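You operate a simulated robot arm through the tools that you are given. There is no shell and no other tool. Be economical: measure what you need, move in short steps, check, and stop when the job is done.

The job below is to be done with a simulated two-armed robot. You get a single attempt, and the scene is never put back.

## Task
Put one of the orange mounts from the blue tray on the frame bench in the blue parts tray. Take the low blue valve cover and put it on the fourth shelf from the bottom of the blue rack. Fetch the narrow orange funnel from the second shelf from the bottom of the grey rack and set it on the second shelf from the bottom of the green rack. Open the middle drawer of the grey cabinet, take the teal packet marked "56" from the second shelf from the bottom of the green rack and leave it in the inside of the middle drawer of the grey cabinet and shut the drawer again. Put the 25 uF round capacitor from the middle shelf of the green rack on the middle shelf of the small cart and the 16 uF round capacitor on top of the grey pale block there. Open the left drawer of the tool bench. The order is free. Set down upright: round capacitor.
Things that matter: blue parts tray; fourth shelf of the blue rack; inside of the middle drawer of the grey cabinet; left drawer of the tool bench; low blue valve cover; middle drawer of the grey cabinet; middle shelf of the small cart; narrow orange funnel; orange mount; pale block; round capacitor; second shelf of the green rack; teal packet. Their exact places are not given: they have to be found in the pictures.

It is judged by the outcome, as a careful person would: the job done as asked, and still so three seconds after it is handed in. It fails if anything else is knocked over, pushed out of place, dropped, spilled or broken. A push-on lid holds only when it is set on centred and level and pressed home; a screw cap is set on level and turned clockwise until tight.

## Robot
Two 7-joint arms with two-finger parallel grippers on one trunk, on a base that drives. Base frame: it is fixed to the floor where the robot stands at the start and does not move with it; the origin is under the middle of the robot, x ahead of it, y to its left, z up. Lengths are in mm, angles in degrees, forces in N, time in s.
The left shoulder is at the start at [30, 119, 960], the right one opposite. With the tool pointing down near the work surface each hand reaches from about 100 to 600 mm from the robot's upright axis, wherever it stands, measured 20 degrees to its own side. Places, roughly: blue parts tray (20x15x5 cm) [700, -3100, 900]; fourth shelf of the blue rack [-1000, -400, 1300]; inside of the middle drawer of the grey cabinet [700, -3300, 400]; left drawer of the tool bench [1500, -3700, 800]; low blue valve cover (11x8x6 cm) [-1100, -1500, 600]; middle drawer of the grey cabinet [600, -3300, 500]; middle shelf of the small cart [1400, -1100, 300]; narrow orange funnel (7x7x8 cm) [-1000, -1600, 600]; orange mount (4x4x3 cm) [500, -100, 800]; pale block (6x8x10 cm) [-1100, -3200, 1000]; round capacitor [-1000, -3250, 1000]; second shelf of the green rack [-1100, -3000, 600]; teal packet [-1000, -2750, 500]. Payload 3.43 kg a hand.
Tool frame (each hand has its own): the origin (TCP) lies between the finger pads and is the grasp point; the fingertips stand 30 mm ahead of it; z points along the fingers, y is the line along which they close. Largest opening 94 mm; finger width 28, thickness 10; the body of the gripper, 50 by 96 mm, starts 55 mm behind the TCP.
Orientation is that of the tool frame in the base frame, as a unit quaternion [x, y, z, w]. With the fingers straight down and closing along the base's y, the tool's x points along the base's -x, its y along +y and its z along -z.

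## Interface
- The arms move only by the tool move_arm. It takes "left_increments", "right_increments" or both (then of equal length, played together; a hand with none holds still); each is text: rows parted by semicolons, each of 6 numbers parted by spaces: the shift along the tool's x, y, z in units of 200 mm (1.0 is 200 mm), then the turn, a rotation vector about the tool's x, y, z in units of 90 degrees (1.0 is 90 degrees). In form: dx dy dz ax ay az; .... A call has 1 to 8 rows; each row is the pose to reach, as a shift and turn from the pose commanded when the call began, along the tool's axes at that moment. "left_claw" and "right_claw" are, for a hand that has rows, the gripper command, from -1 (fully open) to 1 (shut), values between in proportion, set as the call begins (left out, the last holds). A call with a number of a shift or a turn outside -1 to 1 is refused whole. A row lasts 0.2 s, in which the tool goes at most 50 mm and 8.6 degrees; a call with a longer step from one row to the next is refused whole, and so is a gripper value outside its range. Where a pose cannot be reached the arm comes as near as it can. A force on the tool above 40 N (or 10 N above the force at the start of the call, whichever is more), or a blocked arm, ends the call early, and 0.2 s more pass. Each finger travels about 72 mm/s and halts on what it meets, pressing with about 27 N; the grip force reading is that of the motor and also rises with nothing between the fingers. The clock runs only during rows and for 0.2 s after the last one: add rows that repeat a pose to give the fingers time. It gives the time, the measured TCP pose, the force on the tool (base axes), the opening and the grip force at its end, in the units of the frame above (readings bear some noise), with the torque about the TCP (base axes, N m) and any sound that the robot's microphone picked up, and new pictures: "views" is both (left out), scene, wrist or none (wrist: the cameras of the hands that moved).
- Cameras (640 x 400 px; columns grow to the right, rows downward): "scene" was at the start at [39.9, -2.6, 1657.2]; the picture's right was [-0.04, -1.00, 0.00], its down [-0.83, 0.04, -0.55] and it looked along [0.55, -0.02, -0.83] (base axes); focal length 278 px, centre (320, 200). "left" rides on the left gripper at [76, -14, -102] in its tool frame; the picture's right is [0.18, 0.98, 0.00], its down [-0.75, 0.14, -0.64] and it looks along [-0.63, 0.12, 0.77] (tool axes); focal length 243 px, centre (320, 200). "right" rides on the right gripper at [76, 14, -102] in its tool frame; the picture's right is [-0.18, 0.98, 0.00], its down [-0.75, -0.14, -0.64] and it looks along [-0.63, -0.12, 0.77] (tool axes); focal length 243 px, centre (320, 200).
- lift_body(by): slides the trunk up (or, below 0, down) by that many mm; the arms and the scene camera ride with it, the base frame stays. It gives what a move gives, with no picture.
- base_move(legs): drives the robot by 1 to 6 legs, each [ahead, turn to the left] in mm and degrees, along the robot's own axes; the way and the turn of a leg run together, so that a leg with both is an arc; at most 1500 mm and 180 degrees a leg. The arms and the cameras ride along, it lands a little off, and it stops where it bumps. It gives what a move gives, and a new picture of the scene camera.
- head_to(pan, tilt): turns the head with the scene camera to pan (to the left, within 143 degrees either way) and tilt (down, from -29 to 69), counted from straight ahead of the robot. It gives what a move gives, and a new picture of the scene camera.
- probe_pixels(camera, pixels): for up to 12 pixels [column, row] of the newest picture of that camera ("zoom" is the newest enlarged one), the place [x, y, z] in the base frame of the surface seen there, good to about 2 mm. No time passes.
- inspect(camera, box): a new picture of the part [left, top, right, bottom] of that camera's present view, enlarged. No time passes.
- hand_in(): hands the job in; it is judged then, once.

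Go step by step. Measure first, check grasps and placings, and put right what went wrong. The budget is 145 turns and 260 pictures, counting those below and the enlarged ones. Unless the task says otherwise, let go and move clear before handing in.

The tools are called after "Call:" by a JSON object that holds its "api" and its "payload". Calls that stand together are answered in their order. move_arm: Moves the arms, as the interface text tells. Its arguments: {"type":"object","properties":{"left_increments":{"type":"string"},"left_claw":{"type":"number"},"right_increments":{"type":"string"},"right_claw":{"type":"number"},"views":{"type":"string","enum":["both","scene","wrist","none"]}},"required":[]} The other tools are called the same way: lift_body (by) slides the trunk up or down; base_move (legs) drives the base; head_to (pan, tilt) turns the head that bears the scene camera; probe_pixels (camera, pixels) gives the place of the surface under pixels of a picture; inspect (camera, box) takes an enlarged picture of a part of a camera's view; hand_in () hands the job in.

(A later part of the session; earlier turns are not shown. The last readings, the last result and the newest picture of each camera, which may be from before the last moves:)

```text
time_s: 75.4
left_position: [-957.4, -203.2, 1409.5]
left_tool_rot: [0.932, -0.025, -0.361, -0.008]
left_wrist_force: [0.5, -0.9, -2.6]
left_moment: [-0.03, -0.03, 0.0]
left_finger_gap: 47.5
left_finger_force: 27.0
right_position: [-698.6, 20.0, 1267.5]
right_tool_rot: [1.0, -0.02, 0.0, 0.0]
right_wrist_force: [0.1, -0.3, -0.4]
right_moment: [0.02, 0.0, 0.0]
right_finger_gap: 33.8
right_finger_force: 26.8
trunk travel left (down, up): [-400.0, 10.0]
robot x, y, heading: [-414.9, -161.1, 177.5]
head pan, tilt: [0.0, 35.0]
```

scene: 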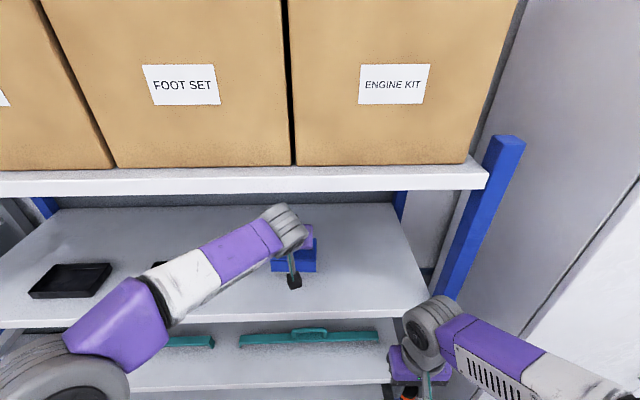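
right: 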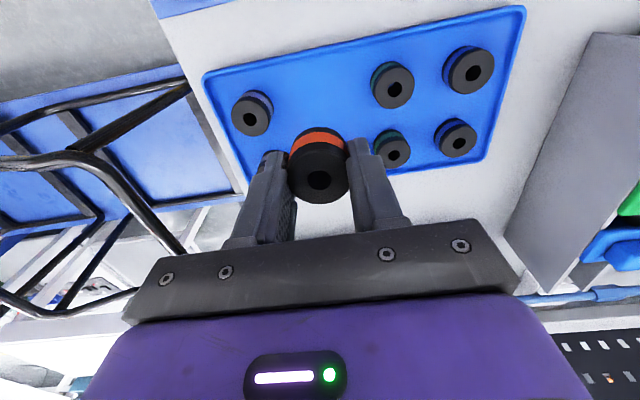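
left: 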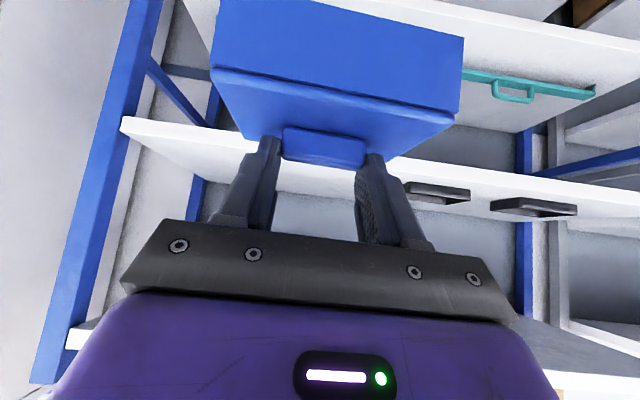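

Cover is level, bottom ≈ 1333. Lower 35 mm onto the shelf.

Call:
{"api": "move_arm", "payload": {"left_increments": "0.05 0 0.055 0 0 0; 0.1 0 0.11 0 0 0; 0.115 0 0.126 0 0 0; 0.121 0 0.133 0 0 0; 0.121 0 0.133 0 0 0", "views": "wrist"}}

```text
time_s: 76.6
left_position: [-957.7, -203.5, 1376.6]
left_tool_rot: [0.931, -0.025, -0.363, -0.008]
left_wrist_force: [-2.5, -1.0, 10.7]
left_moment: [0.09, 0.78, 0.03]
left_finger_gap: 47.8
left_finger_force: 26.8
right_position: [-699.2, 20.2, 1267.8]
right_tool_rot: [1.0, -0.02, 0.0, 0.0]
right_wrist_force: [0.3, 0.2, 0.1]
right_moment: [-0.02, 0.02, -0.02]
right_finger_gap: 33.9
right_finger_force: 27.0
trunk travel left (down, up): [-400.0, 10.0]
robot x, y, heading: [-414.6, -161.8, 178.1]
head pan, tilt: [0.0, 35.0]
```

left: 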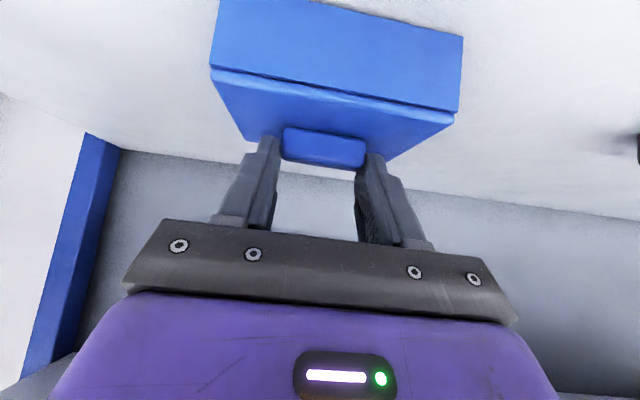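

Contact (≈11 N up). Open and retreat along the fingers.

Call:
{"api": "move_arm", "payload": {"left_increments": "0 0 0 0 0 0; 0 0 0 0 0 0; 0 0 -0.12 0 0 0; 0 0 -0.3 0 0 0; 0 0 -0.5 0 0 0; 0 0 -0.7 0 0 0; 0 0 -0.7 0 0 0", "left_claw": -0.5, "views": "wrist"}}

Call:
{"api": "probe_pixels", "payload": {"camera": "left", "pixels": [[320, 100], [320, 60], [320, 40]]}}

```text
time_s: 78.2
left_position: [-865.2, -207.4, 1476.0]
left_tool_rot: [0.932, -0.026, -0.36, -0.007]
left_wrist_force: [-1.0, -0.3, 1.2]
left_moment: [-0.02, -0.05, 0.01]
left_finger_gap: 70.3
left_finger_force: 0.1
right_position: [-702.2, 21.3, 1267.5]
right_tool_rot: [1.0, -0.019, -0.001, 0.0]
right_wrist_force: [0.0, -0.2, -0.4]
right_moment: [0.05, -0.02, -0.04]
right_finger_gap: 34.1
right_finger_force: 26.7
trunk travel left (down, up): [-400.0, 10.0]
robot x, y, heading: [-416.6, -162.7, 178.0]
head pan, tilt: [0.0, 35.0]
```

left: 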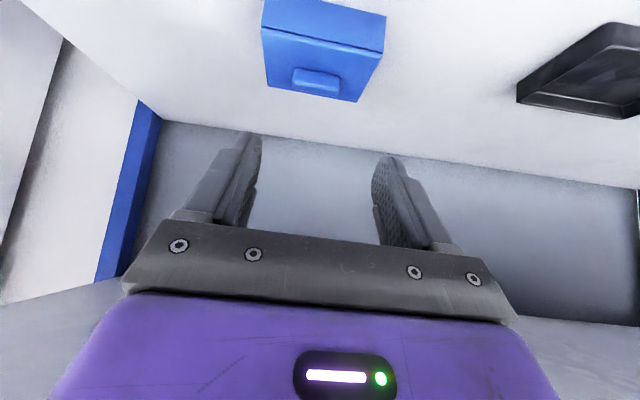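

```text
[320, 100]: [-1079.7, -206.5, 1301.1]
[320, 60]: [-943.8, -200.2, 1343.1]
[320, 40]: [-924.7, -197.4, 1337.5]
```

Cover placed flat at z 1300. Next the funnel: back off, drive to the grey rack, and lower the trunk.

Call:
{"api": "base_move", "payload": {"legs": [[-200, 0], [0, 91], [1425, 0], [0, -89]]}}

Call:
{"api": "lift_body", "payload": {"by": -400}}

Call:
{"api": "move_arm", "payload": {"left_increments": "0.13 0 0.142 0 0 0; 0.26 0 0.284 0 0 0; 0.39 0 0.426 0 0 0; 0.52 0 0.568 0 0 0; 0.65 0 0.71 0 0 0; 0.78 0 0.852 0 0 0; 0.893 0 0.97 0 0 0", "left_claw": -0.4, "views": "both"}}

```text
time_s: 94.2
left_position: [-666.6, -1647.7, 1477.1]
left_tool_rot: [0.932, -0.002, -0.362, 0.001]
left_wrist_force: [-0.7, 0.2, -0.1]
left_moment: [0.0, 0.0, -0.01]
left_finger_gap: 70.6
left_finger_force: 0.1
right_position: [-514.2, -1412.8, 1268.6]
right_tool_rot: [1.0, 0.004, 0.0, 0.0]
right_wrist_force: [0.3, -0.5, 0.0]
right_moment: [0.0, 0.01, -0.01]
right_finger_gap: 34.1
right_finger_force: 27.0
trunk travel left (down, up): [-400.0, 10.0]
robot x, y, heading: [-222.5, -1581.2, -179.3]
head pan, tilt: [0.0, 35.0]
```

scene: 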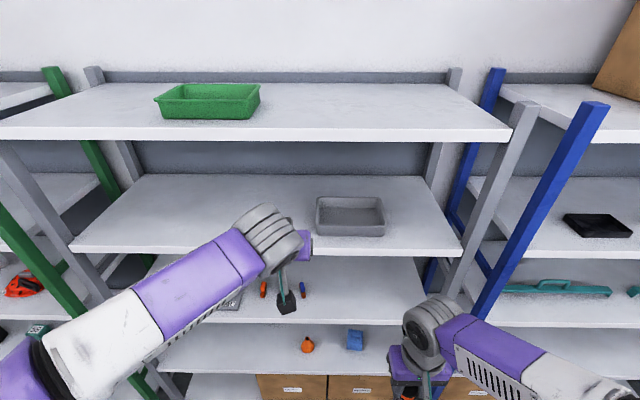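

```text
time_s: 98.0
left_position: [-666.4, -1647.3, 1077.1]
left_tool_rot: [0.933, -0.003, -0.361, 0.001]
left_wrist_force: [-0.3, 0.2, -0.3]
left_moment: [0.01, 0.0, -0.04]
left_finger_gap: 70.8
left_finger_force: 0.0
right_position: [-515.0, -1411.7, 867.2]
right_tool_rot: [1.0, 0.003, 0.0, 0.0]
right_wrist_force: [-0.3, -0.1, -0.8]
right_moment: [0.02, 0.01, -0.02]
right_finger_gap: 34.0
right_finger_force: 26.6
trunk travel left (down, up): [0.0, 410.0]
robot x, y, heading: [-218.6, -1579.1, -179.5]
head pan, tilt: [0.0, 35.0]
```

```text
time_s: 99.6
left_position: [-665.7, -1648.2, 812.7]
left_tool_rot: [0.933, -0.002, -0.361, 0.001]
left_wrist_force: [0.5, 0.1, 0.0]
left_moment: [0.0, 0.01, 0.01]
left_finger_gap: 65.8
left_finger_force: 0.1
right_position: [-515.1, -1413.5, 867.2]
right_tool_rot: [1.0, 0.004, 0.0, 0.0]
right_wrist_force: [-0.4, -0.1, 0.1]
right_moment: [-0.06, -0.02, -0.02]
right_finger_gap: 34.0
right_finger_force: 27.1
trunk travel left (down, up): [0.0, 410.0]
robot x, y, heading: [-222.0, -1578.4, -179.4]
head pan, tilt: [0.0, 35.0]
```

scene: 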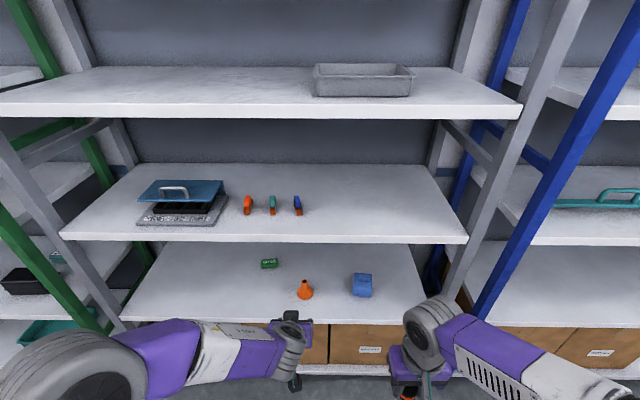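
left: 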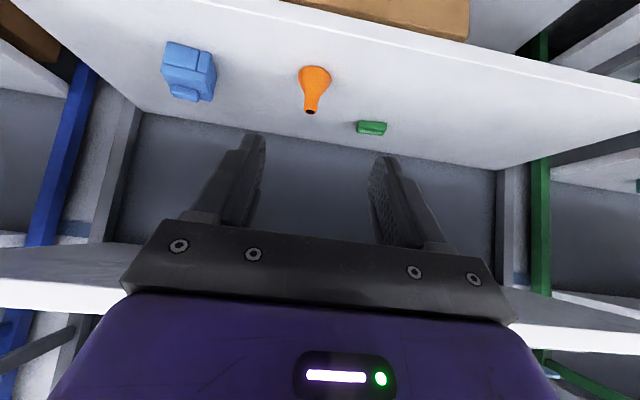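

Funnel is straight ahead at left px (313,90). Measure its spout.

Call:
{"api": "probe_pixels", "payload": {"camera": "left", "pixels": [[310, 111], [310, 107], [305, 103], [317, 104], [312, 95], [299, 75], [330, 75], [314, 67]]}}

Call:
{"api": "inspect", "payload": {"camera": "left", "box": [260, 50, 380, 125]}}

```text
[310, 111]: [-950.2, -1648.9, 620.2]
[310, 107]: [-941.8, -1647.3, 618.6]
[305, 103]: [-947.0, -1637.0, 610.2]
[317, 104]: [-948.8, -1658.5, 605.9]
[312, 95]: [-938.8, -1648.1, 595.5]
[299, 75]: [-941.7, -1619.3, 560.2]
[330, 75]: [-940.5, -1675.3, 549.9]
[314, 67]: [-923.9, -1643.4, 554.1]
```

```text
5.33 times, centred on (320, 88) of left
```

zoom: 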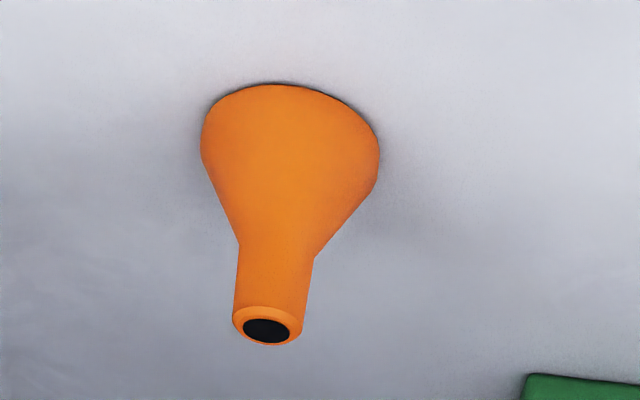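

Spout axis ≈ (-950,-1647), Ø22, z 592–622. Drive 95 mm forward, then approach along the finger direction.

Call:
{"api": "base_move", "payload": {"legs": [[95, 0]]}}

Call:
{"api": "move_arm", "payload": {"left_increments": "0 0 0.2 0 0 0; 0 0 0.4 0 0 0; 0 0 0.6 0 0 0; 0 0 0.8 0 0 0; 0 0 0.95 0 0 0; 0 0 0.95 0 0 0", "views": "wrist"}}

Call:
{"api": "probe_pixels", "payload": {"camera": "left", "pixels": [[320, 100], [310, 110], [320, 120], [300, 100], [310, 90]]}}

```text
time_s: 100.7
left_position: [-759.5, -1649.5, 813.0]
left_tool_rot: [0.933, -0.005, -0.36, -0.001]
left_wrist_force: [0.1, 0.3, -0.3]
left_moment: [0.0, -0.01, -0.04]
left_finger_gap: 65.9
left_finger_force: 0.0
right_position: [-610.2, -1413.9, 867.4]
right_tool_rot: [1.0, 0.003, 0.0, 0.0]
right_wrist_force: [-0.6, 0.0, -0.9]
right_moment: [0.03, 0.0, 0.02]
right_finger_gap: 33.7
right_finger_force: 27.2
trunk travel left (down, up): [0.0, 410.0]
robot x, y, heading: [-317.5, -1579.8, -179.3]
head pan, tilt: [0.0, 35.0]
```

scene: 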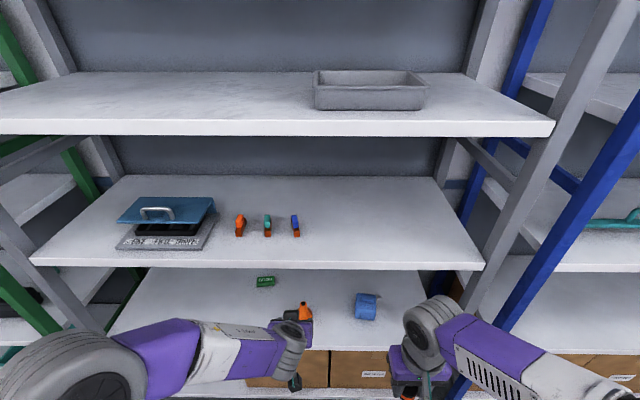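

```text
time_s: 102.1
left_position: [-887.7, -1649.4, 673.9]
left_tool_rot: [0.932, -0.004, -0.362, 0.0]
left_wrist_force: [-1.0, 0.2, 0.5]
left_moment: [-0.06, -0.01, -0.01]
left_finger_gap: 65.6
left_finger_force: 0.1
right_position: [-607.6, -1414.5, 867.9]
right_tool_rot: [1.0, 0.004, 0.0, 0.0]
right_wrist_force: [-0.6, -1.6, -0.2]
right_moment: [-0.01, -0.03, -0.03]
right_finger_gap: 33.8
right_finger_force: 26.5
trunk travel left (down, up): [0.0, 410.0]
robot x, y, heading: [-318.6, -1582.3, -179.5]
head pan, tilt: [0.0, 35.0]
```

left: 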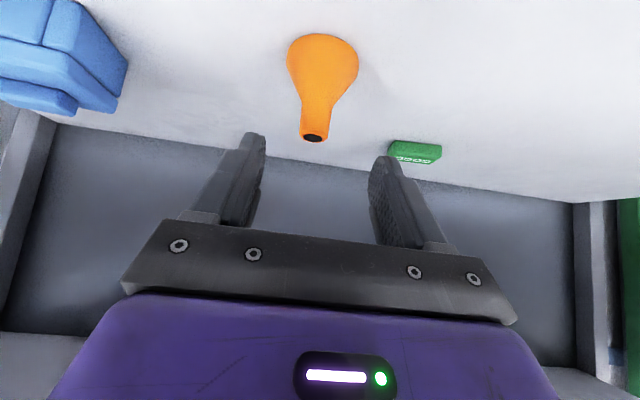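

```text
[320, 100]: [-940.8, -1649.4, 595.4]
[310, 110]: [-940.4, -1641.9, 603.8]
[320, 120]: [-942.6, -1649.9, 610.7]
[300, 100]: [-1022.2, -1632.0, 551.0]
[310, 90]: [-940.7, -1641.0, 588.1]
```

Aligned. Advance 70 mm, then grip and lift.

Call:
{"api": "move_arm", "payload": {"left_increments": "0 0 0.15 0 0 0; 0 0 0.28 0 0 0; 0 0 0.35 0 0 0; 0 0 0.35 0 0 0", "views": "none"}}

Call:
{"api": "move_arm", "payload": {"left_increments": "0 0 0 0 0 0; 0 0 0 0 0 0; 0 0 0 0 0 0; -0.07 0 -0.075 0 0 0; -0.15 0 -0.16 0 0 0; -0.15 0 -0.16 0 0 0", "left_claw": 0.9, "views": "wrist"}}

```text
time_s: 103.1
left_position: [-934.9, -1649.1, 621.5]
left_tool_rot: [0.932, -0.004, -0.362, 0.001]
left_wrist_force: [-0.4, 0.8, -0.3]
left_moment: [0.02, 0.03, 0.01]
left_finger_gap: 65.6
left_finger_force: 0.0
right_position: [-608.8, -1413.5, 867.5]
right_tool_rot: [1.0, 0.003, 0.0, 0.0]
right_wrist_force: [-0.3, 0.1, 0.5]
right_moment: [0.03, -0.01, -0.03]
right_finger_gap: 33.8
right_finger_force: 26.9
trunk travel left (down, up): [0.0, 410.0]
robot x, y, heading: [-314.3, -1579.4, -179.4]
head pan, tilt: [0.0, 35.0]
```

```text
time_s: 104.5
left_position: [-935.9, -1649.5, 665.7]
left_tool_rot: [0.932, -0.004, -0.362, 0.001]
left_wrist_force: [-0.5, 0.6, -1.3]
left_moment: [0.01, -0.03, -0.04]
left_finger_gap: 23.9
left_finger_force: 27.5
right_position: [-608.5, -1413.6, 867.8]
right_tool_rot: [1.0, 0.004, 0.0, 0.0]
right_wrist_force: [0.7, -0.6, -1.0]
right_moment: [0.02, 0.01, 0.01]
right_finger_gap: 33.6
right_finger_force: 27.1
trunk travel left (down, up): [0.0, 410.0]
robot x, y, heading: [-316.5, -1585.5, -179.2]
head pan, tilt: [0.0, 35.0]
```

left: 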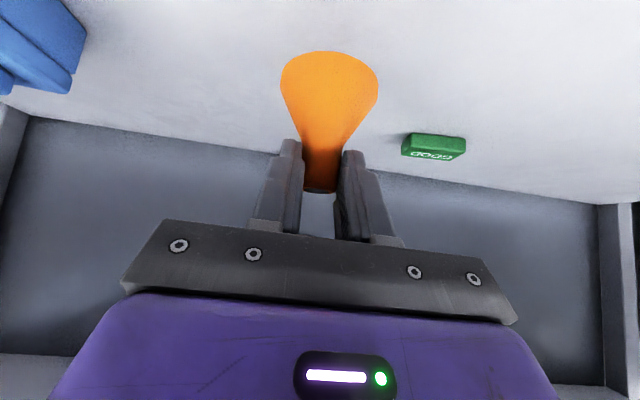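

Funnel held (gap 24). Back out, retract, and drive south to the green rack.

Call:
{"api": "base_move", "payload": {"legs": [[-240, 0]]}}

Call:
{"api": "move_arm", "payload": {"left_increments": "0 0 -0.2 0 0 0; 0 0 -0.4 0 0 0; 0 0 -0.6 0 0 0; 0 0 -0.8 0 0 0; 0 0 -0.95 0 0 0", "views": "none"}}

Call:
{"api": "base_move", "payload": {"legs": [[0, 89.5], [1270, 0], [0, -90]]}}

Call:
{"api": "head_to", "payload": {"pan": 0, "tilt": 30}}

```text
time_s: 106.3
left_position: [-697.4, -1647.5, 665.6]
left_tool_rot: [0.932, -0.003, -0.362, 0.001]
left_wrist_force: [-0.6, -0.3, -1.1]
left_moment: [-0.02, 0.0, -0.01]
left_finger_gap: 23.6
left_finger_force: 26.6
right_position: [-369.5, -1411.3, 867.7]
right_tool_rot: [1.0, 0.004, -0.001, 0.0]
right_wrist_force: [-0.3, -0.6, -1.3]
right_moment: [0.0, 0.0, 0.02]
right_finger_gap: 34.1
right_finger_force: 27.0
trunk travel left (down, up): [0.0, 410.0]
robot x, y, heading: [-78.2, -1582.8, -179.4]
head pan, tilt: [0.0, 35.0]
```

scene: 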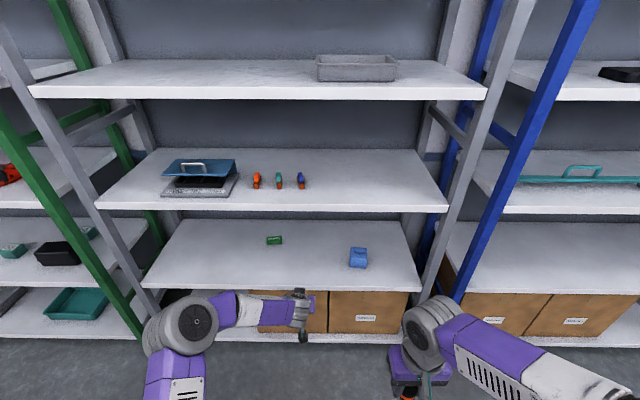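

```text
time_s: 107.5
left_position: [-570.5, -1647.2, 806.5]
left_tool_rot: [0.932, -0.004, -0.362, 0.001]
left_wrist_force: [0.2, -0.1, -1.4]
left_moment: [0.02, -0.01, -0.01]
left_finger_gap: 23.9
left_finger_force: 27.1
right_position: [-370.4, -1411.6, 867.0]
right_tool_rot: [1.0, 0.004, 0.001, 0.0]
right_wrist_force: [-0.5, 0.1, -0.1]
right_moment: [0.03, 0.01, -0.02]
right_finger_gap: 33.9
right_finger_force: 27.0
trunk travel left (down, up): [0.0, 410.0]
robot x, y, heading: [-79.0, -1576.7, -179.2]
head pan, tilt: [0.0, 35.0]
```

```text
time_s: 121.4
left_position: [-565.4, -2919.7, 804.0]
left_tool_rot: [0.932, 0.004, -0.362, 0.004]
left_wrist_force: [0.1, 0.0, -1.1]
left_moment: [0.0, -0.01, 0.02]
left_finger_gap: 23.8
left_finger_force: 27.4
right_position: [-369.4, -2681.6, 867.1]
right_tool_rot: [1.0, 0.013, 0.001, -0.001]
right_wrist_force: [-1.0, 0.0, -1.9]
right_moment: [0.02, 0.02, 0.0]
right_finger_gap: 34.0
right_finger_force: 27.0
trunk travel left (down, up): [0.0, 410.0]
robot x, y, heading: [-70.2, -2844.0, -178.5]
head pan, tilt: [0.0, 35.0]
```

scene: 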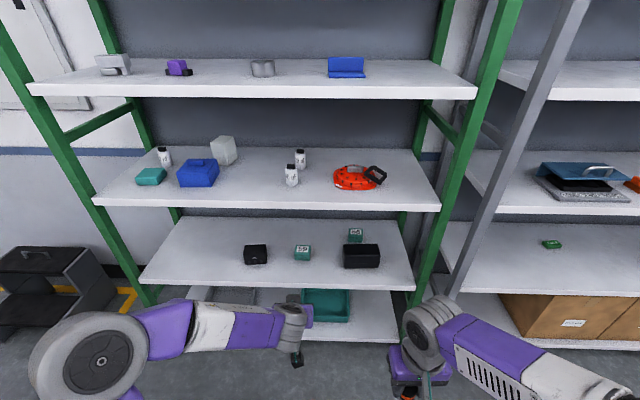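

```text
time_s: 122.1
left_position: [-566.0, -2920.2, 804.6]
left_tool_rot: [0.932, 0.004, -0.362, 0.004]
left_wrist_force: [0.0, 0.3, 0.0]
left_moment: [0.01, -0.01, 0.04]
left_finger_gap: 23.6
left_finger_force: 26.4
right_position: [-370.3, -2681.3, 867.5]
right_tool_rot: [1.0, 0.013, 0.0, 0.0]
right_wrist_force: [-0.1, 0.8, -0.5]
right_moment: [0.0, 0.03, 0.01]
right_finger_gap: 33.7
right_finger_force: 26.9
trunk travel left (down, up): [0.0, 410.0]
robot x, y, heading: [-74.5, -2844.9, -178.2]
head pan, tilt: [0.0, 30.0]
```

scene: 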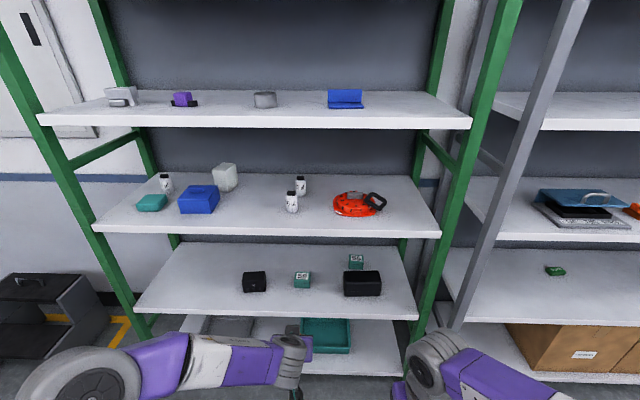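

Shelf 2 has two teal packets (302,280),(356,262); middle shelf has three white capacitors and the grey block (225,177). Enlarge both to read labels.

Call:
{"api": "inspect", "payload": {"camera": "scene", "box": [220, 235, 400, 310]}}

Call:
{"api": "inspect", "payload": {"camera": "scene", "box": [120, 145, 340, 235]}}

Call:
{"api": "probe_pixels", "payload": {"camera": "scene", "pixels": [[302, 281], [356, 262], [302, 275], [356, 257], [220, 275], [220, 300], [245, 280], [225, 165], [291, 195], [300, 180], [166, 177], [250, 228]]}}

```text
3.56 times, centred on (310, 272) of scene
```

zoom: 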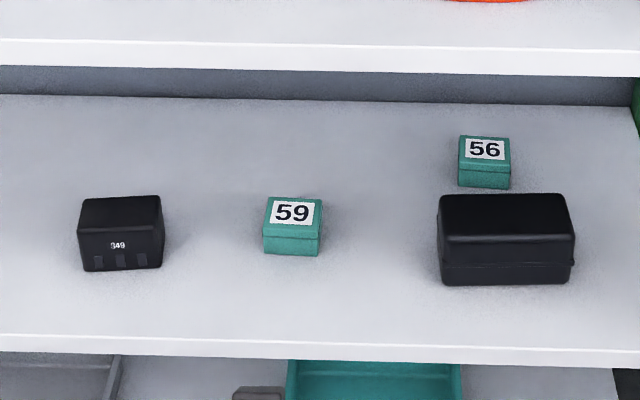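

```text
2.91 times, centred on (230, 190) of scene
```

zoom: 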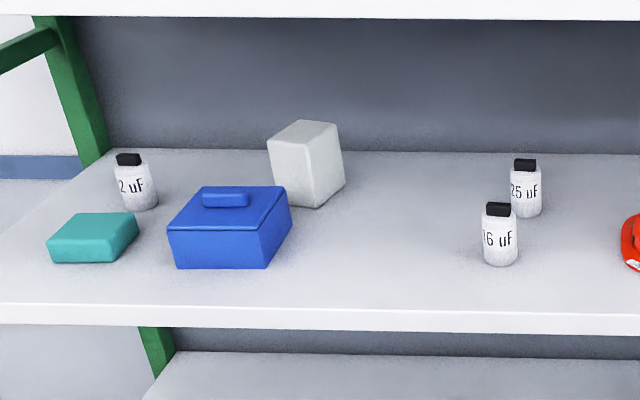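

```text
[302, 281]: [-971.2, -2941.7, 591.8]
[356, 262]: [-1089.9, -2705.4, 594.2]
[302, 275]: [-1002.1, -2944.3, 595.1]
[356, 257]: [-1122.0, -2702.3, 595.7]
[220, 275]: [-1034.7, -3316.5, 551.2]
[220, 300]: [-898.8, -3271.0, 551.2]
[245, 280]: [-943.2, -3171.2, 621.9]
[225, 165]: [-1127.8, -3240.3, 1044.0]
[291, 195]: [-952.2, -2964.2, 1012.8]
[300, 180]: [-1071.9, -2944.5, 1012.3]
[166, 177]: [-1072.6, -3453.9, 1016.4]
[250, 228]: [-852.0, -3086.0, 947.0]
```

Labels read: packets 59 (front) and 56 (behind black box), caps 16 uF (front), 25 uF (behind), "…2 uF" at left. I'll set the funnel in the free spot near (-935,-3055) on shelf 2.

Call:
{"api": "base_move", "payload": {"legs": [[0, 88], [145, 0], [0, -90], [268, 0]]}}

Call:
{"api": "move_arm", "payload": {"left_increments": "0.02 0 0.14 0 0 0; 0.05 0 0.31 0 0 0; 0.08 0 0.48 0 0 0; 0.08 0 0.6 0 0 0; 0.08 0 0.6 0 0 0", "views": "both"}}

```text
time_s: 132.6
left_position: [-834.6, -3046.7, 803.9]
left_tool_rot: [0.932, -0.012, -0.362, -0.002]
left_wrist_force: [-0.5, 0.3, -0.4]
left_moment: [0.02, -0.02, -0.01]
left_finger_gap: 23.6
left_finger_force: 26.2
right_position: [-631.8, -2815.1, 868.4]
right_tool_rot: [1.0, -0.005, -0.001, 0.0]
right_wrist_force: [0.0, -0.4, -1.2]
right_moment: [0.02, -0.03, 0.02]
right_finger_gap: 33.8
right_finger_force: 27.6
trunk travel left (down, up): [0.0, 410.0]
robot x, y, heading: [-343.9, -2985.4, 179.5]
head pan, tilt: [0.0, 30.0]
```

scene: 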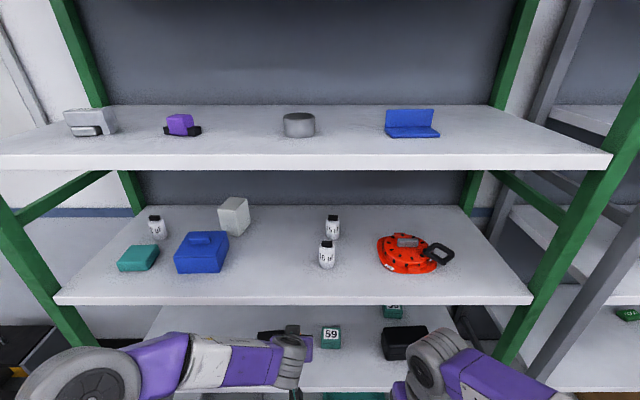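

```text
time_s: 133.8
left_position: [-903.1, -3045.0, 705.4]
left_tool_rot: [0.932, -0.011, -0.362, -0.002]
left_wrist_force: [1.3, 0.3, -0.8]
left_moment: [-0.01, -0.01, -0.02]
left_finger_gap: 23.8
left_finger_force: 27.7
right_position: [-630.3, -2814.5, 868.3]
right_tool_rot: [1.0, -0.004, 0.0, 0.0]
right_wrist_force: [-0.2, -0.4, -1.4]
right_moment: [-0.02, 0.02, 0.03]
right_finger_gap: 33.8
right_finger_force: 27.4
trunk travel left (down, up): [0.0, 410.0]
robot x, y, heading: [-342.4, -2988.5, 179.4]
head pan, tilt: [0.0, 30.0]
```

scene: 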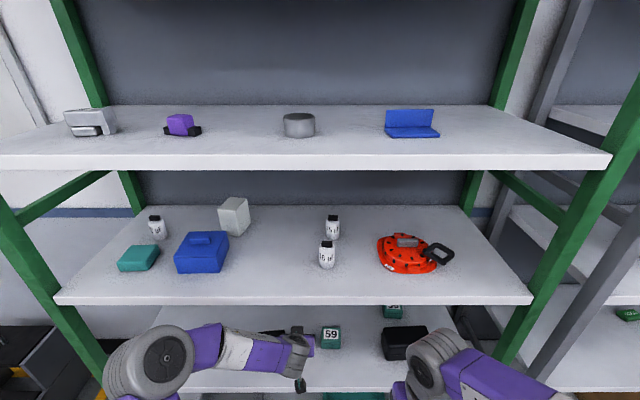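
left: 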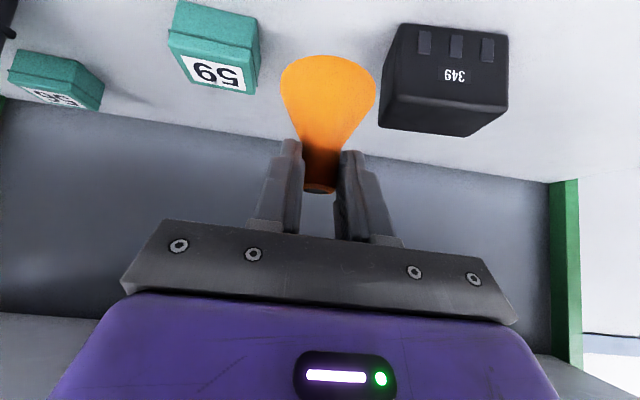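

Clear between packet 59 and the black box. Lower straight down 82 mm.

Call:
{"api": "move_arm", "payload": {"left_increments": "0.09 0 0.1 0 0 0; 0.18 0 0.2 0 0 0; 0.25 0 0.274 0 0 0; 0.272 0 0.298 0 0 0; 0.278 0 0.305 0 0 0; 0.278 0 0.305 0 0 0", "views": "wrist"}}

```text
time_s: 135.2
left_position: [-904.6, -3046.4, 622.2]
left_tool_rot: [0.932, -0.011, -0.361, -0.002]
left_wrist_force: [-0.4, 0.1, -0.2]
left_moment: [0.02, -0.01, 0.03]
left_finger_gap: 23.8
left_finger_force: 26.9
right_position: [-631.4, -2814.0, 867.5]
right_tool_rot: [1.0, -0.004, 0.0, 0.0]
right_wrist_force: [-0.9, 0.1, -0.1]
right_moment: [-0.02, 0.03, 0.05]
right_finger_gap: 33.7
right_finger_force: 26.7
trunk travel left (down, up): [0.0, 410.0]
robot x, y, heading: [-340.9, -2987.5, 179.7]
head pan, tilt: [0.0, 30.0]
```

left: 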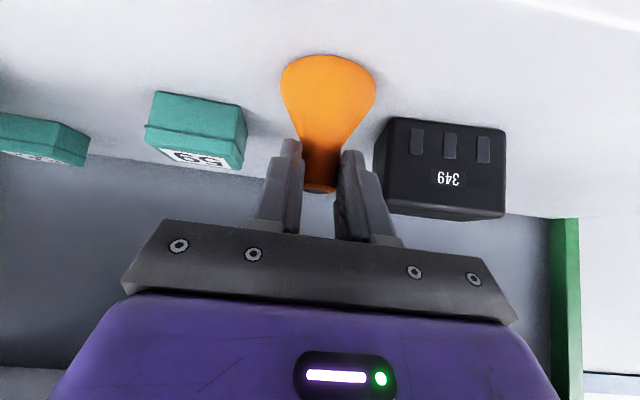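

Touching down (weight is off). Open and retreat along the fingers.

Call:
{"api": "move_arm", "payload": {"left_increments": "0 0 0.002 0 0 0; 0 0 0.002 0 0 0; 0 0 0.002 0 0 0; 0 0 -0.15 0 0 0; 0 0 -0.35 0 0 0; 0 0 -0.55 0 0 0; 0 0 -0.75 0 0 0; 0 0 -0.95 0 0 0", "left_claw": -0.35, "views": "wrist"}}

```text
time_s: 137.0
left_position: [-774.0, -3048.7, 763.8]
left_tool_rot: [0.932, -0.01, -0.362, -0.001]
left_wrist_force: [0.3, -0.4, 0.8]
left_moment: [0.03, 0.0, -0.02]
left_finger_gap: 63.3
left_finger_force: 0.1
right_position: [-630.0, -2814.1, 867.3]
right_tool_rot: [1.0, -0.004, -0.001, 0.001]
right_wrist_force: [0.6, -0.7, -0.5]
right_moment: [0.01, 0.02, 0.03]
right_finger_gap: 33.9
right_finger_force: 26.9
trunk travel left (down, up): [0.0, 410.0]
robot x, y, heading: [-344.8, -2990.0, 179.6]
head pan, tilt: [0.0, 30.0]
```

left: 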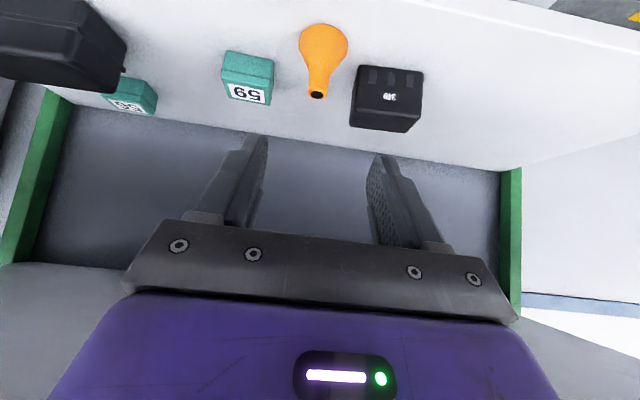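

Funnel stands upright on shelf 2. Now measure the 16 uF cap (327,253), 25 uF (332,228) and grey block (234,215) in the scene view.

Call:
{"api": "inspect", "payload": {"camera": "scene", "box": [190, 185, 370, 290]}}

Call:
{"api": "probe_pixels", "payload": {"camera": "zoom", "pixels": [[486, 215], [462, 262], [505, 262], [484, 285], [505, 118], [486, 165], [525, 165], [150, 60], [105, 60], [190, 55], [155, 135], [205, 150]]}}

Call:
{"api": "probe_pixels", "payload": {"camera": "scene", "pixels": [[327, 243], [300, 167], [300, 155], [225, 203], [244, 200], [238, 210], [222, 225], [235, 232], [248, 225], [327, 268]]}}

```text
3.56 times, centred on (280, 238) of scene
```

zoom: 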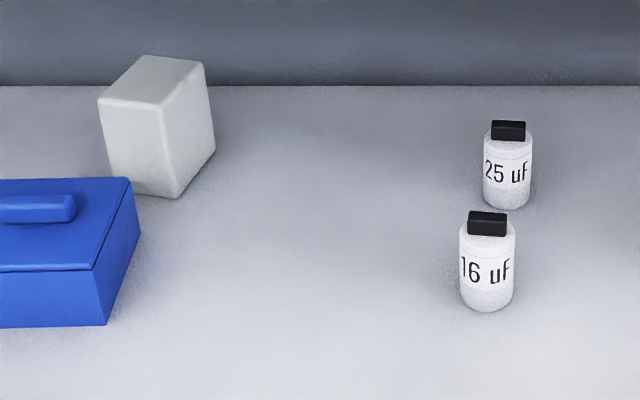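

```text
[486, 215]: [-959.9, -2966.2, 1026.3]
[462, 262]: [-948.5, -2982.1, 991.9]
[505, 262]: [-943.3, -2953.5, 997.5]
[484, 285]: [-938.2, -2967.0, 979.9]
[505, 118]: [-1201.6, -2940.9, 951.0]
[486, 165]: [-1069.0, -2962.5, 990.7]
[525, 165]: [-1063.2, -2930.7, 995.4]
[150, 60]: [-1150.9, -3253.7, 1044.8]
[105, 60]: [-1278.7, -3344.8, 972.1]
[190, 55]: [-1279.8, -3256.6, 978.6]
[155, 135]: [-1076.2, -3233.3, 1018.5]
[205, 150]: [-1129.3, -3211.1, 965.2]
```

```text
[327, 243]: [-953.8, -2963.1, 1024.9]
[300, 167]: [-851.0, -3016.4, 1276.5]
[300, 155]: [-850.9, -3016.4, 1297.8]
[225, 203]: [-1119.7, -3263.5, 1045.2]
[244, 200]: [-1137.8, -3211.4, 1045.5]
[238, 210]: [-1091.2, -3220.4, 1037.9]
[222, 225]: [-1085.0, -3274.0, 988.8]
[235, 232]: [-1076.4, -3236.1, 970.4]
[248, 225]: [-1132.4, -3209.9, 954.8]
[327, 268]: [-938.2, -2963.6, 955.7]
```

Call:
{"api": "probe_pixels", "payload": {"camera": "zoom", "pixels": [[106, 96], [160, 102], [199, 66], [148, 59], [150, 80], [125, 80], [180, 85], [135, 190], [172, 194], [212, 150]]}}

```text
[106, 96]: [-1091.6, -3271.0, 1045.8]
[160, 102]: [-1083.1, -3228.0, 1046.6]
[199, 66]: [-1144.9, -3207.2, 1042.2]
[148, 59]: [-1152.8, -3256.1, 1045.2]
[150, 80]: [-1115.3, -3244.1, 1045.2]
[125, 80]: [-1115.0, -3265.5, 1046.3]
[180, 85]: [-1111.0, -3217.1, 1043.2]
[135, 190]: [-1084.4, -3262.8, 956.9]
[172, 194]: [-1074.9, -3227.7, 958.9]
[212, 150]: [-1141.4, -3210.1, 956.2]
```

Cap 16 axis ≈ (-956,-2966), Ø≈36; block top centre ≈ (-1117,-3242), z 1045; shelf above at 1276. Raise trunk 250, flatten the left hand to 30° and align in front of the cap.

Call:
{"api": "lift_body", "payload": {"by": 250}}

Call:
{"api": "move_arm", "payload": {"left_increments": "0 -0.1 0.05 0 -0.05 0; 0 -0.2 0.1 0 -0.1 0; 0 -0.3 0.15 0 -0.15 0; 0 -0.41 0.195 0 -0.196 0; 0 -0.41 0.195 0 -0.196 0", "left_claw": -0.4, "views": "wrist"}}

```text
time_s: 139.5
left_position: [-776.8, -3049.9, 1012.6]
left_tool_rot: [0.932, -0.01, -0.362, -0.001]
left_wrist_force: [-0.4, 0.6, 0.8]
left_moment: [0.0, 0.0, 0.01]
left_finger_gap: 63.5
left_finger_force: 0.1
right_position: [-632.5, -2815.2, 1117.0]
right_tool_rot: [1.0, -0.005, 0.0, 0.0]
right_wrist_force: [0.4, -0.7, -0.4]
right_moment: [0.0, -0.02, -0.01]
right_finger_gap: 34.0
right_finger_force: 27.0
trunk travel left (down, up): [-250.0, 160.0]
robot x, y, heading: [-341.3, -2983.6, 179.6]
head pan, tilt: [0.0, 30.0]
```

```text
time_s: 140.7
left_position: [-801.0, -2966.8, 984.2]
left_tool_rot: [0.865, -0.01, -0.501, -0.003]
left_wrist_force: [0.3, 0.0, -0.2]
left_moment: [-0.01, -0.02, -0.05]
left_finger_gap: 65.7
left_finger_force: 0.1
right_position: [-631.2, -2814.7, 1118.0]
right_tool_rot: [1.0, -0.004, 0.0, 0.0]
right_wrist_force: [-0.3, 0.2, -0.1]
right_moment: [-0.01, -0.03, 0.0]
right_finger_gap: 34.0
right_finger_force: 27.5
trunk travel left (down, up): [-250.0, 160.0]
robot x, y, heading: [-342.5, -2986.0, 179.7]
head pan, tilt: [0.0, 30.0]
```

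left: 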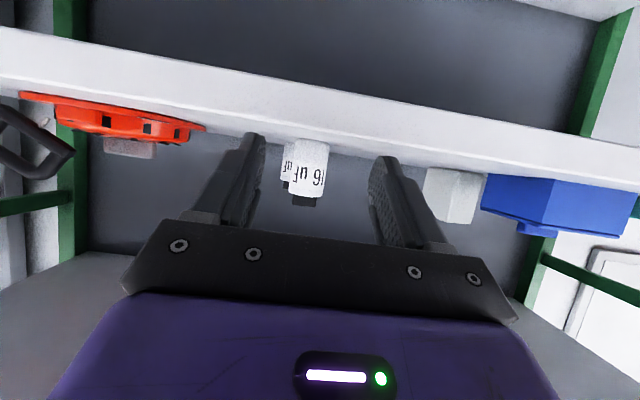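

Aligned with the cap (y -2967). Advance 151 mm horizontally.

Call:
{"api": "move_arm", "payload": {"left_increments": "-0.1 0 0.173 0 0 0; -0.2 0 0.346 0 0 0; -0.28 0 0.485 0 0 0; -0.35 0 0.606 0 0 0; -0.385 0 0.667 0 0 0; -0.385 0 0.667 0 0 0", "views": "wrist"}}

```text
time_s: 142.1
left_position: [-954.9, -2965.5, 982.1]
left_tool_rot: [0.866, -0.012, -0.5, -0.005]
left_wrist_force: [-0.3, -0.4, -0.4]
left_moment: [-0.02, -0.01, -0.01]
left_finger_gap: 66.0
left_finger_force: 0.1
right_position: [-631.2, -2816.0, 1117.0]
right_tool_rot: [1.0, -0.005, -0.001, -0.001]
right_wrist_force: [0.2, 0.3, -0.3]
right_moment: [0.03, -0.04, -0.03]
right_finger_gap: 33.9
right_finger_force: 26.6
trunk travel left (down, up): [-250.0, 160.0]
robot x, y, heading: [-340.6, -2990.7, 179.6]
head pan, tilt: [0.0, 30.0]
```

left: 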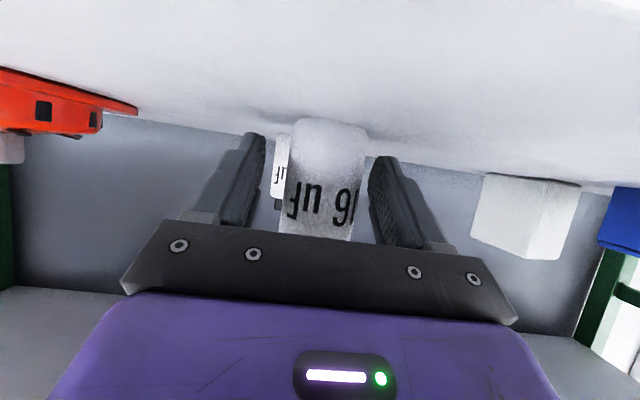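

Cap is ~4 mm toward the right finger in view; shift, close, lift 40 mm.

Call:
{"api": "move_arm", "payload": {"left_increments": "0 0.02 0 0 0 0; 0 0.02 0 0 0 0", "views": "none"}}

Call:
{"api": "move_arm", "payload": {"left_increments": "0 0 0 0 0 0; 0 0 0 0 0 0; 0 0 0 0 0 0; -0.08 0 -0.045 0 0 0; -0.26 0 -0.15 0 0 0; -0.43 0 -0.25 0 0 0; -0.43 0 -0.25 0 0 0", "left_claw": 0.9, "views": "wrist"}}

```text
time_s: 142.7
left_position: [-955.4, -2968.5, 982.3]
left_tool_rot: [0.866, -0.012, -0.5, -0.004]
left_wrist_force: [0.6, -0.4, 0.3]
left_moment: [-0.01, 0.01, -0.01]
left_finger_gap: 66.0
left_finger_force: 0.1
right_position: [-630.9, -2813.9, 1117.9]
right_tool_rot: [1.0, -0.004, 0.0, 0.0]
right_wrist_force: [-0.1, 0.6, 0.4]
right_moment: [0.02, 0.02, 0.01]
right_finger_gap: 33.9
right_finger_force: 26.6
trunk travel left (down, up): [-250.0, 160.0]
robot x, y, heading: [-342.6, -2989.6, 179.7]
head pan, tilt: [0.0, 30.0]
```

```text
time_s: 144.3
left_position: [-954.2, -2967.6, 1082.9]
left_tool_rot: [0.866, -0.011, -0.5, -0.004]
left_wrist_force: [-0.5, -0.7, 0.1]
left_moment: [-0.01, 0.02, 0.0]
left_finger_gap: 42.8
left_finger_force: 27.8
right_position: [-630.9, -2814.6, 1116.8]
right_tool_rot: [1.0, -0.005, 0.0, 0.001]
right_wrist_force: [0.0, -0.9, -0.7]
right_moment: [-0.01, 0.0, -0.02]
right_finger_gap: 33.8
right_finger_force: 27.1
trunk travel left (down, up): [-250.0, 160.0]
robot x, y, heading: [-341.5, -2984.1, 179.5]
head pan, tilt: [0.0, 30.0]
```

left: 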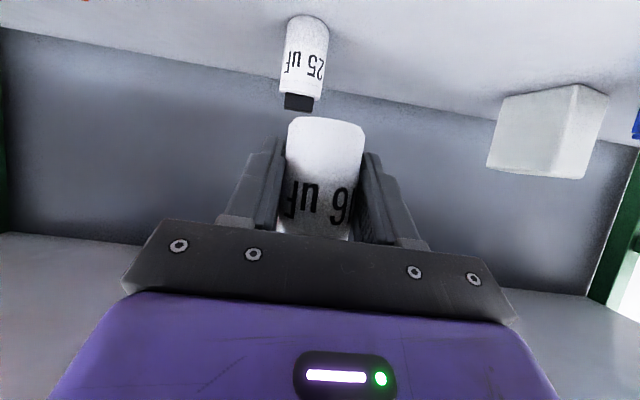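

Cap 16 held (gap 43, offset bottom = TCP−35). Back out, turn 15.5° toward the block, and drive in part way with the hand at z ≈ 1100.

Call:
{"api": "base_move", "payload": {"legs": [[-150, 0]]}}

Call:
{"api": "lift_body", "payload": {"by": 16}}

Call:
{"api": "base_move", "payload": {"legs": [[0, 15.7]]}}

Call:
{"api": "inspect", "payload": {"camera": "left", "box": [0, 0, 640, 400]}}

```text
time_s: 145.7
left_position: [-805.8, -2968.6, 1084.3]
left_tool_rot: [0.866, -0.01, -0.5, -0.003]
left_wrist_force: [0.8, 0.3, -0.7]
left_moment: [-0.05, -0.01, -0.01]
left_finger_gap: 43.0
left_finger_force: 26.9
right_position: [-483.0, -2815.2, 1117.5]
right_tool_rot: [1.0, -0.005, 0.0, 0.0]
right_wrist_force: [0.2, -0.6, -0.6]
right_moment: [-0.01, 0.01, -0.02]
right_finger_gap: 33.7
right_finger_force: 27.1
trunk travel left (down, up): [-250.0, 160.0]
robot x, y, heading: [-191.8, -2988.8, 179.4]
head pan, tilt: [0.0, 30.0]
```

scene: 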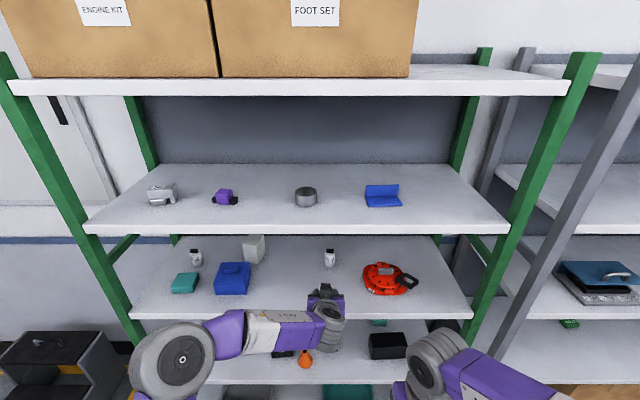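

```text
time_s: 146.3
left_position: [-806.3, -2969.1, 1099.2]
left_tool_rot: [0.866, -0.01, -0.5, -0.003]
left_wrist_force: [-0.5, 0.2, -1.0]
left_moment: [0.01, -0.01, -0.02]
left_finger_gap: 43.3
left_finger_force: 27.5
right_position: [-483.7, -2814.9, 1133.8]
right_tool_rot: [1.0, -0.004, 0.001, 0.0]
right_wrist_force: [-0.8, -0.1, -0.8]
right_moment: [-0.01, 0.02, -0.01]
right_finger_gap: 34.0
right_finger_force: 27.5
trunk travel left (down, up): [-266.0, 144.0]
robot x, y, heading: [-194.3, -2986.4, 179.5]
head pan, tilt: [0.0, 30.0]
```

```text
time_s: 147.7
left_position: [-788.6, -3135.5, 1098.7]
left_tool_rot: [0.859, 0.108, -0.496, 0.065]
left_wrist_force: [0.8, -0.4, -1.0]
left_moment: [-0.01, 0.02, -0.02]
left_finger_gap: 43.1
left_finger_force: 27.1
right_position: [-518.7, -2900.2, 1133.0]
right_tool_rot: [0.991, 0.132, 0.0, 0.001]
right_wrist_force: [0.5, -0.5, 0.3]
right_moment: [-0.02, 0.0, -0.03]
right_finger_gap: 33.8
right_finger_force: 26.7
trunk travel left (down, up): [-266.0, 144.0]
robot x, y, heading: [-196.4, -2985.8, -164.7]
head pan, tilt: [0.0, 30.0]
```

scene: 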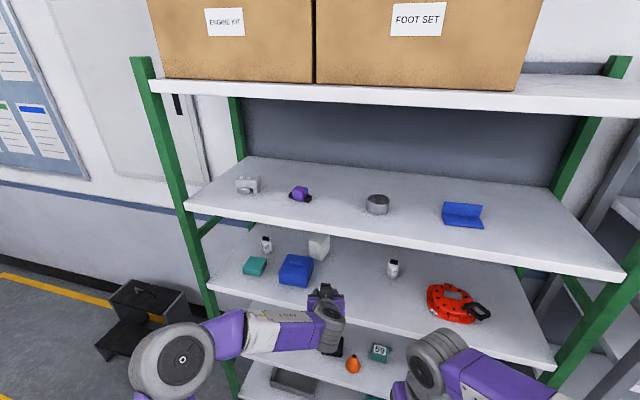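

```text
1.00 times, centred on (320, 200) of left (not enlarged: the box is as wide or as high as the picture)
```

zoom: 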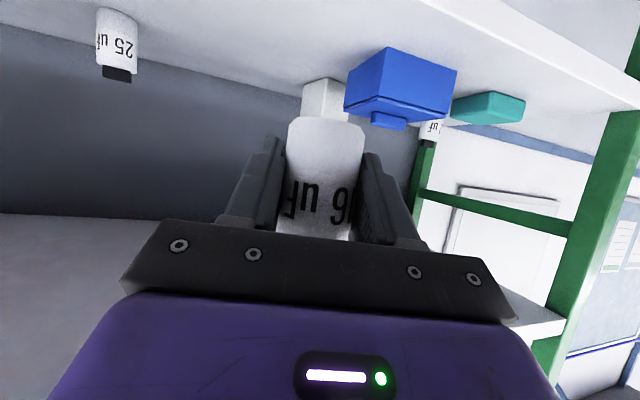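

Check the blue box's height/edges versus my path before driving in.

Call:
{"api": "probe_pixels", "payload": {"camera": "zoom", "pixels": [[388, 122], [347, 105], [385, 95], [450, 100], [390, 60], [325, 85], [310, 115], [330, 112]]}}

Call:
{"api": "probe_pixels", "payload": {"camera": "scene", "pixels": [[298, 260], [283, 281], [306, 285], [312, 258], [320, 242], [313, 237], [327, 237], [300, 253]]}}

```text
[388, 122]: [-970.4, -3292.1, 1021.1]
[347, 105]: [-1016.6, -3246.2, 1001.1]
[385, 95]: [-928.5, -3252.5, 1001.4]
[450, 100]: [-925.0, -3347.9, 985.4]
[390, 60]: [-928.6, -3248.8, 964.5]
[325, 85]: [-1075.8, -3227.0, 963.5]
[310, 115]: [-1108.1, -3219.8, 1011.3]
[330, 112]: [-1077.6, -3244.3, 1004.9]
```

```text
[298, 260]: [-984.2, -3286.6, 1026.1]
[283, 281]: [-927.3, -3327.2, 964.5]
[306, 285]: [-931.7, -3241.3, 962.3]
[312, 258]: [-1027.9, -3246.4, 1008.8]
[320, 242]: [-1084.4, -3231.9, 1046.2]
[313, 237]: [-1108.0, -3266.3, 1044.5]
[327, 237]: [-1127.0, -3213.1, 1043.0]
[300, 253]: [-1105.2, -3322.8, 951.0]
```

Everything there is below 1026, my cap bottom is at ~1064. Drive in 260 mm.

Call:
{"api": "base_move", "payload": {"legs": [[260, 0]]}}

Call:
{"api": "inspect", "payload": {"camera": "left", "box": [0, 0, 640, 400]}}

```text
time_s: 149.5
left_position: [-1038.7, -3203.0, 1100.6]
left_tool_rot: [0.859, 0.109, -0.496, 0.066]
left_wrist_force: [-0.9, -0.7, -1.4]
left_moment: [-0.03, 0.02, -0.01]
left_finger_gap: 43.2
left_finger_force: 27.1
right_position: [-769.0, -2969.7, 1132.9]
right_tool_rot: [0.991, 0.131, 0.0, 0.0]
right_wrist_force: [-0.4, -0.5, -0.3]
right_moment: [0.01, 0.01, 0.04]
right_finger_gap: 33.8
right_finger_force: 26.9
trunk travel left (down, up): [-266.0, 144.0]
robot x, y, heading: [-442.0, -3057.2, -164.6]
head pan, tilt: [0.0, 30.0]
```

scene: 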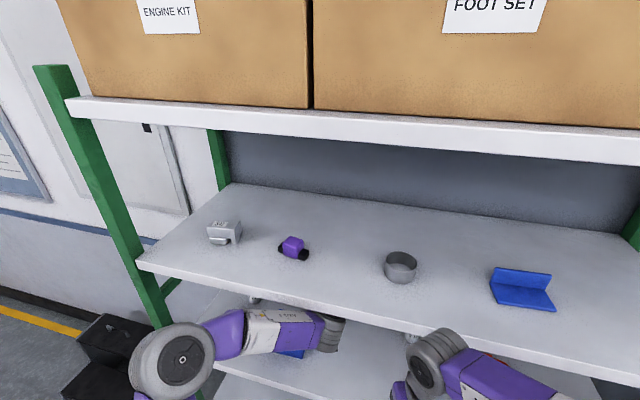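

```text
1.00 times, centred on (320, 200) of left (not enlarged: the box is as wide or as high as the picture)
```

zoom: 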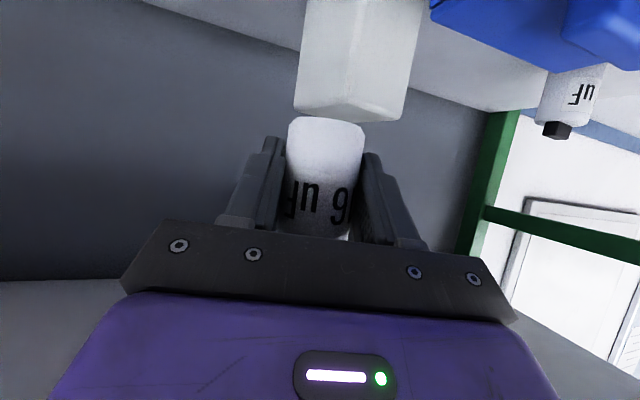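

Block straight ahead. Move forward 86 mm and 17 mm left at height.

Call:
{"api": "move_arm", "payload": {"left_increments": "-0.1 0.04 0.17 0 0 0; -0.18 0.07 0.31 0 0 0; -0.215 0.084 0.372 0 0 0; -0.215 0.084 0.372 0 0 0", "views": "wrist"}}

```text
time_s: 150.7
left_position: [-1081.9, -3220.9, 1072.2]
left_tool_rot: [0.877, 0.078, -0.471, 0.058]
left_wrist_force: [0.8, 2.5, 9.8]
left_moment: [0.07, 0.05, -0.08]
left_finger_gap: 43.4
left_finger_force: 27.5
right_position: [-752.9, -2969.7, 1139.2]
right_tool_rot: [0.991, 0.133, -0.006, -0.002]
right_wrist_force: [-0.4, -0.4, -0.5]
right_moment: [0.0, 0.02, 0.02]
right_finger_gap: 33.9
right_finger_force: 26.5
trunk travel left (down, up): [-266.0, 144.0]
robot x, y, heading: [-439.3, -3057.1, -164.3]
head pan, tilt: [0.0, 30.0]
stopped in row 4 (left hand): the arm was blocked; the commanded pose is now the measured one
```

left: 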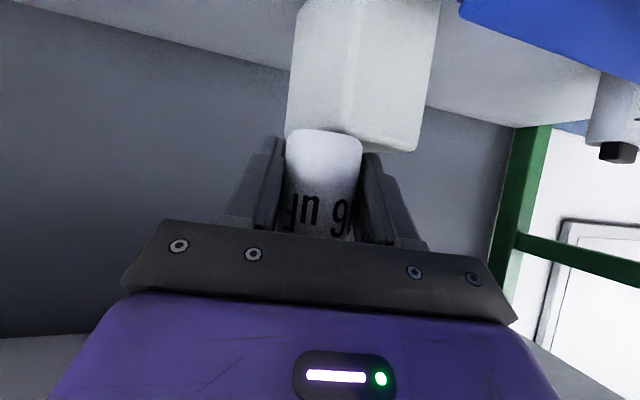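

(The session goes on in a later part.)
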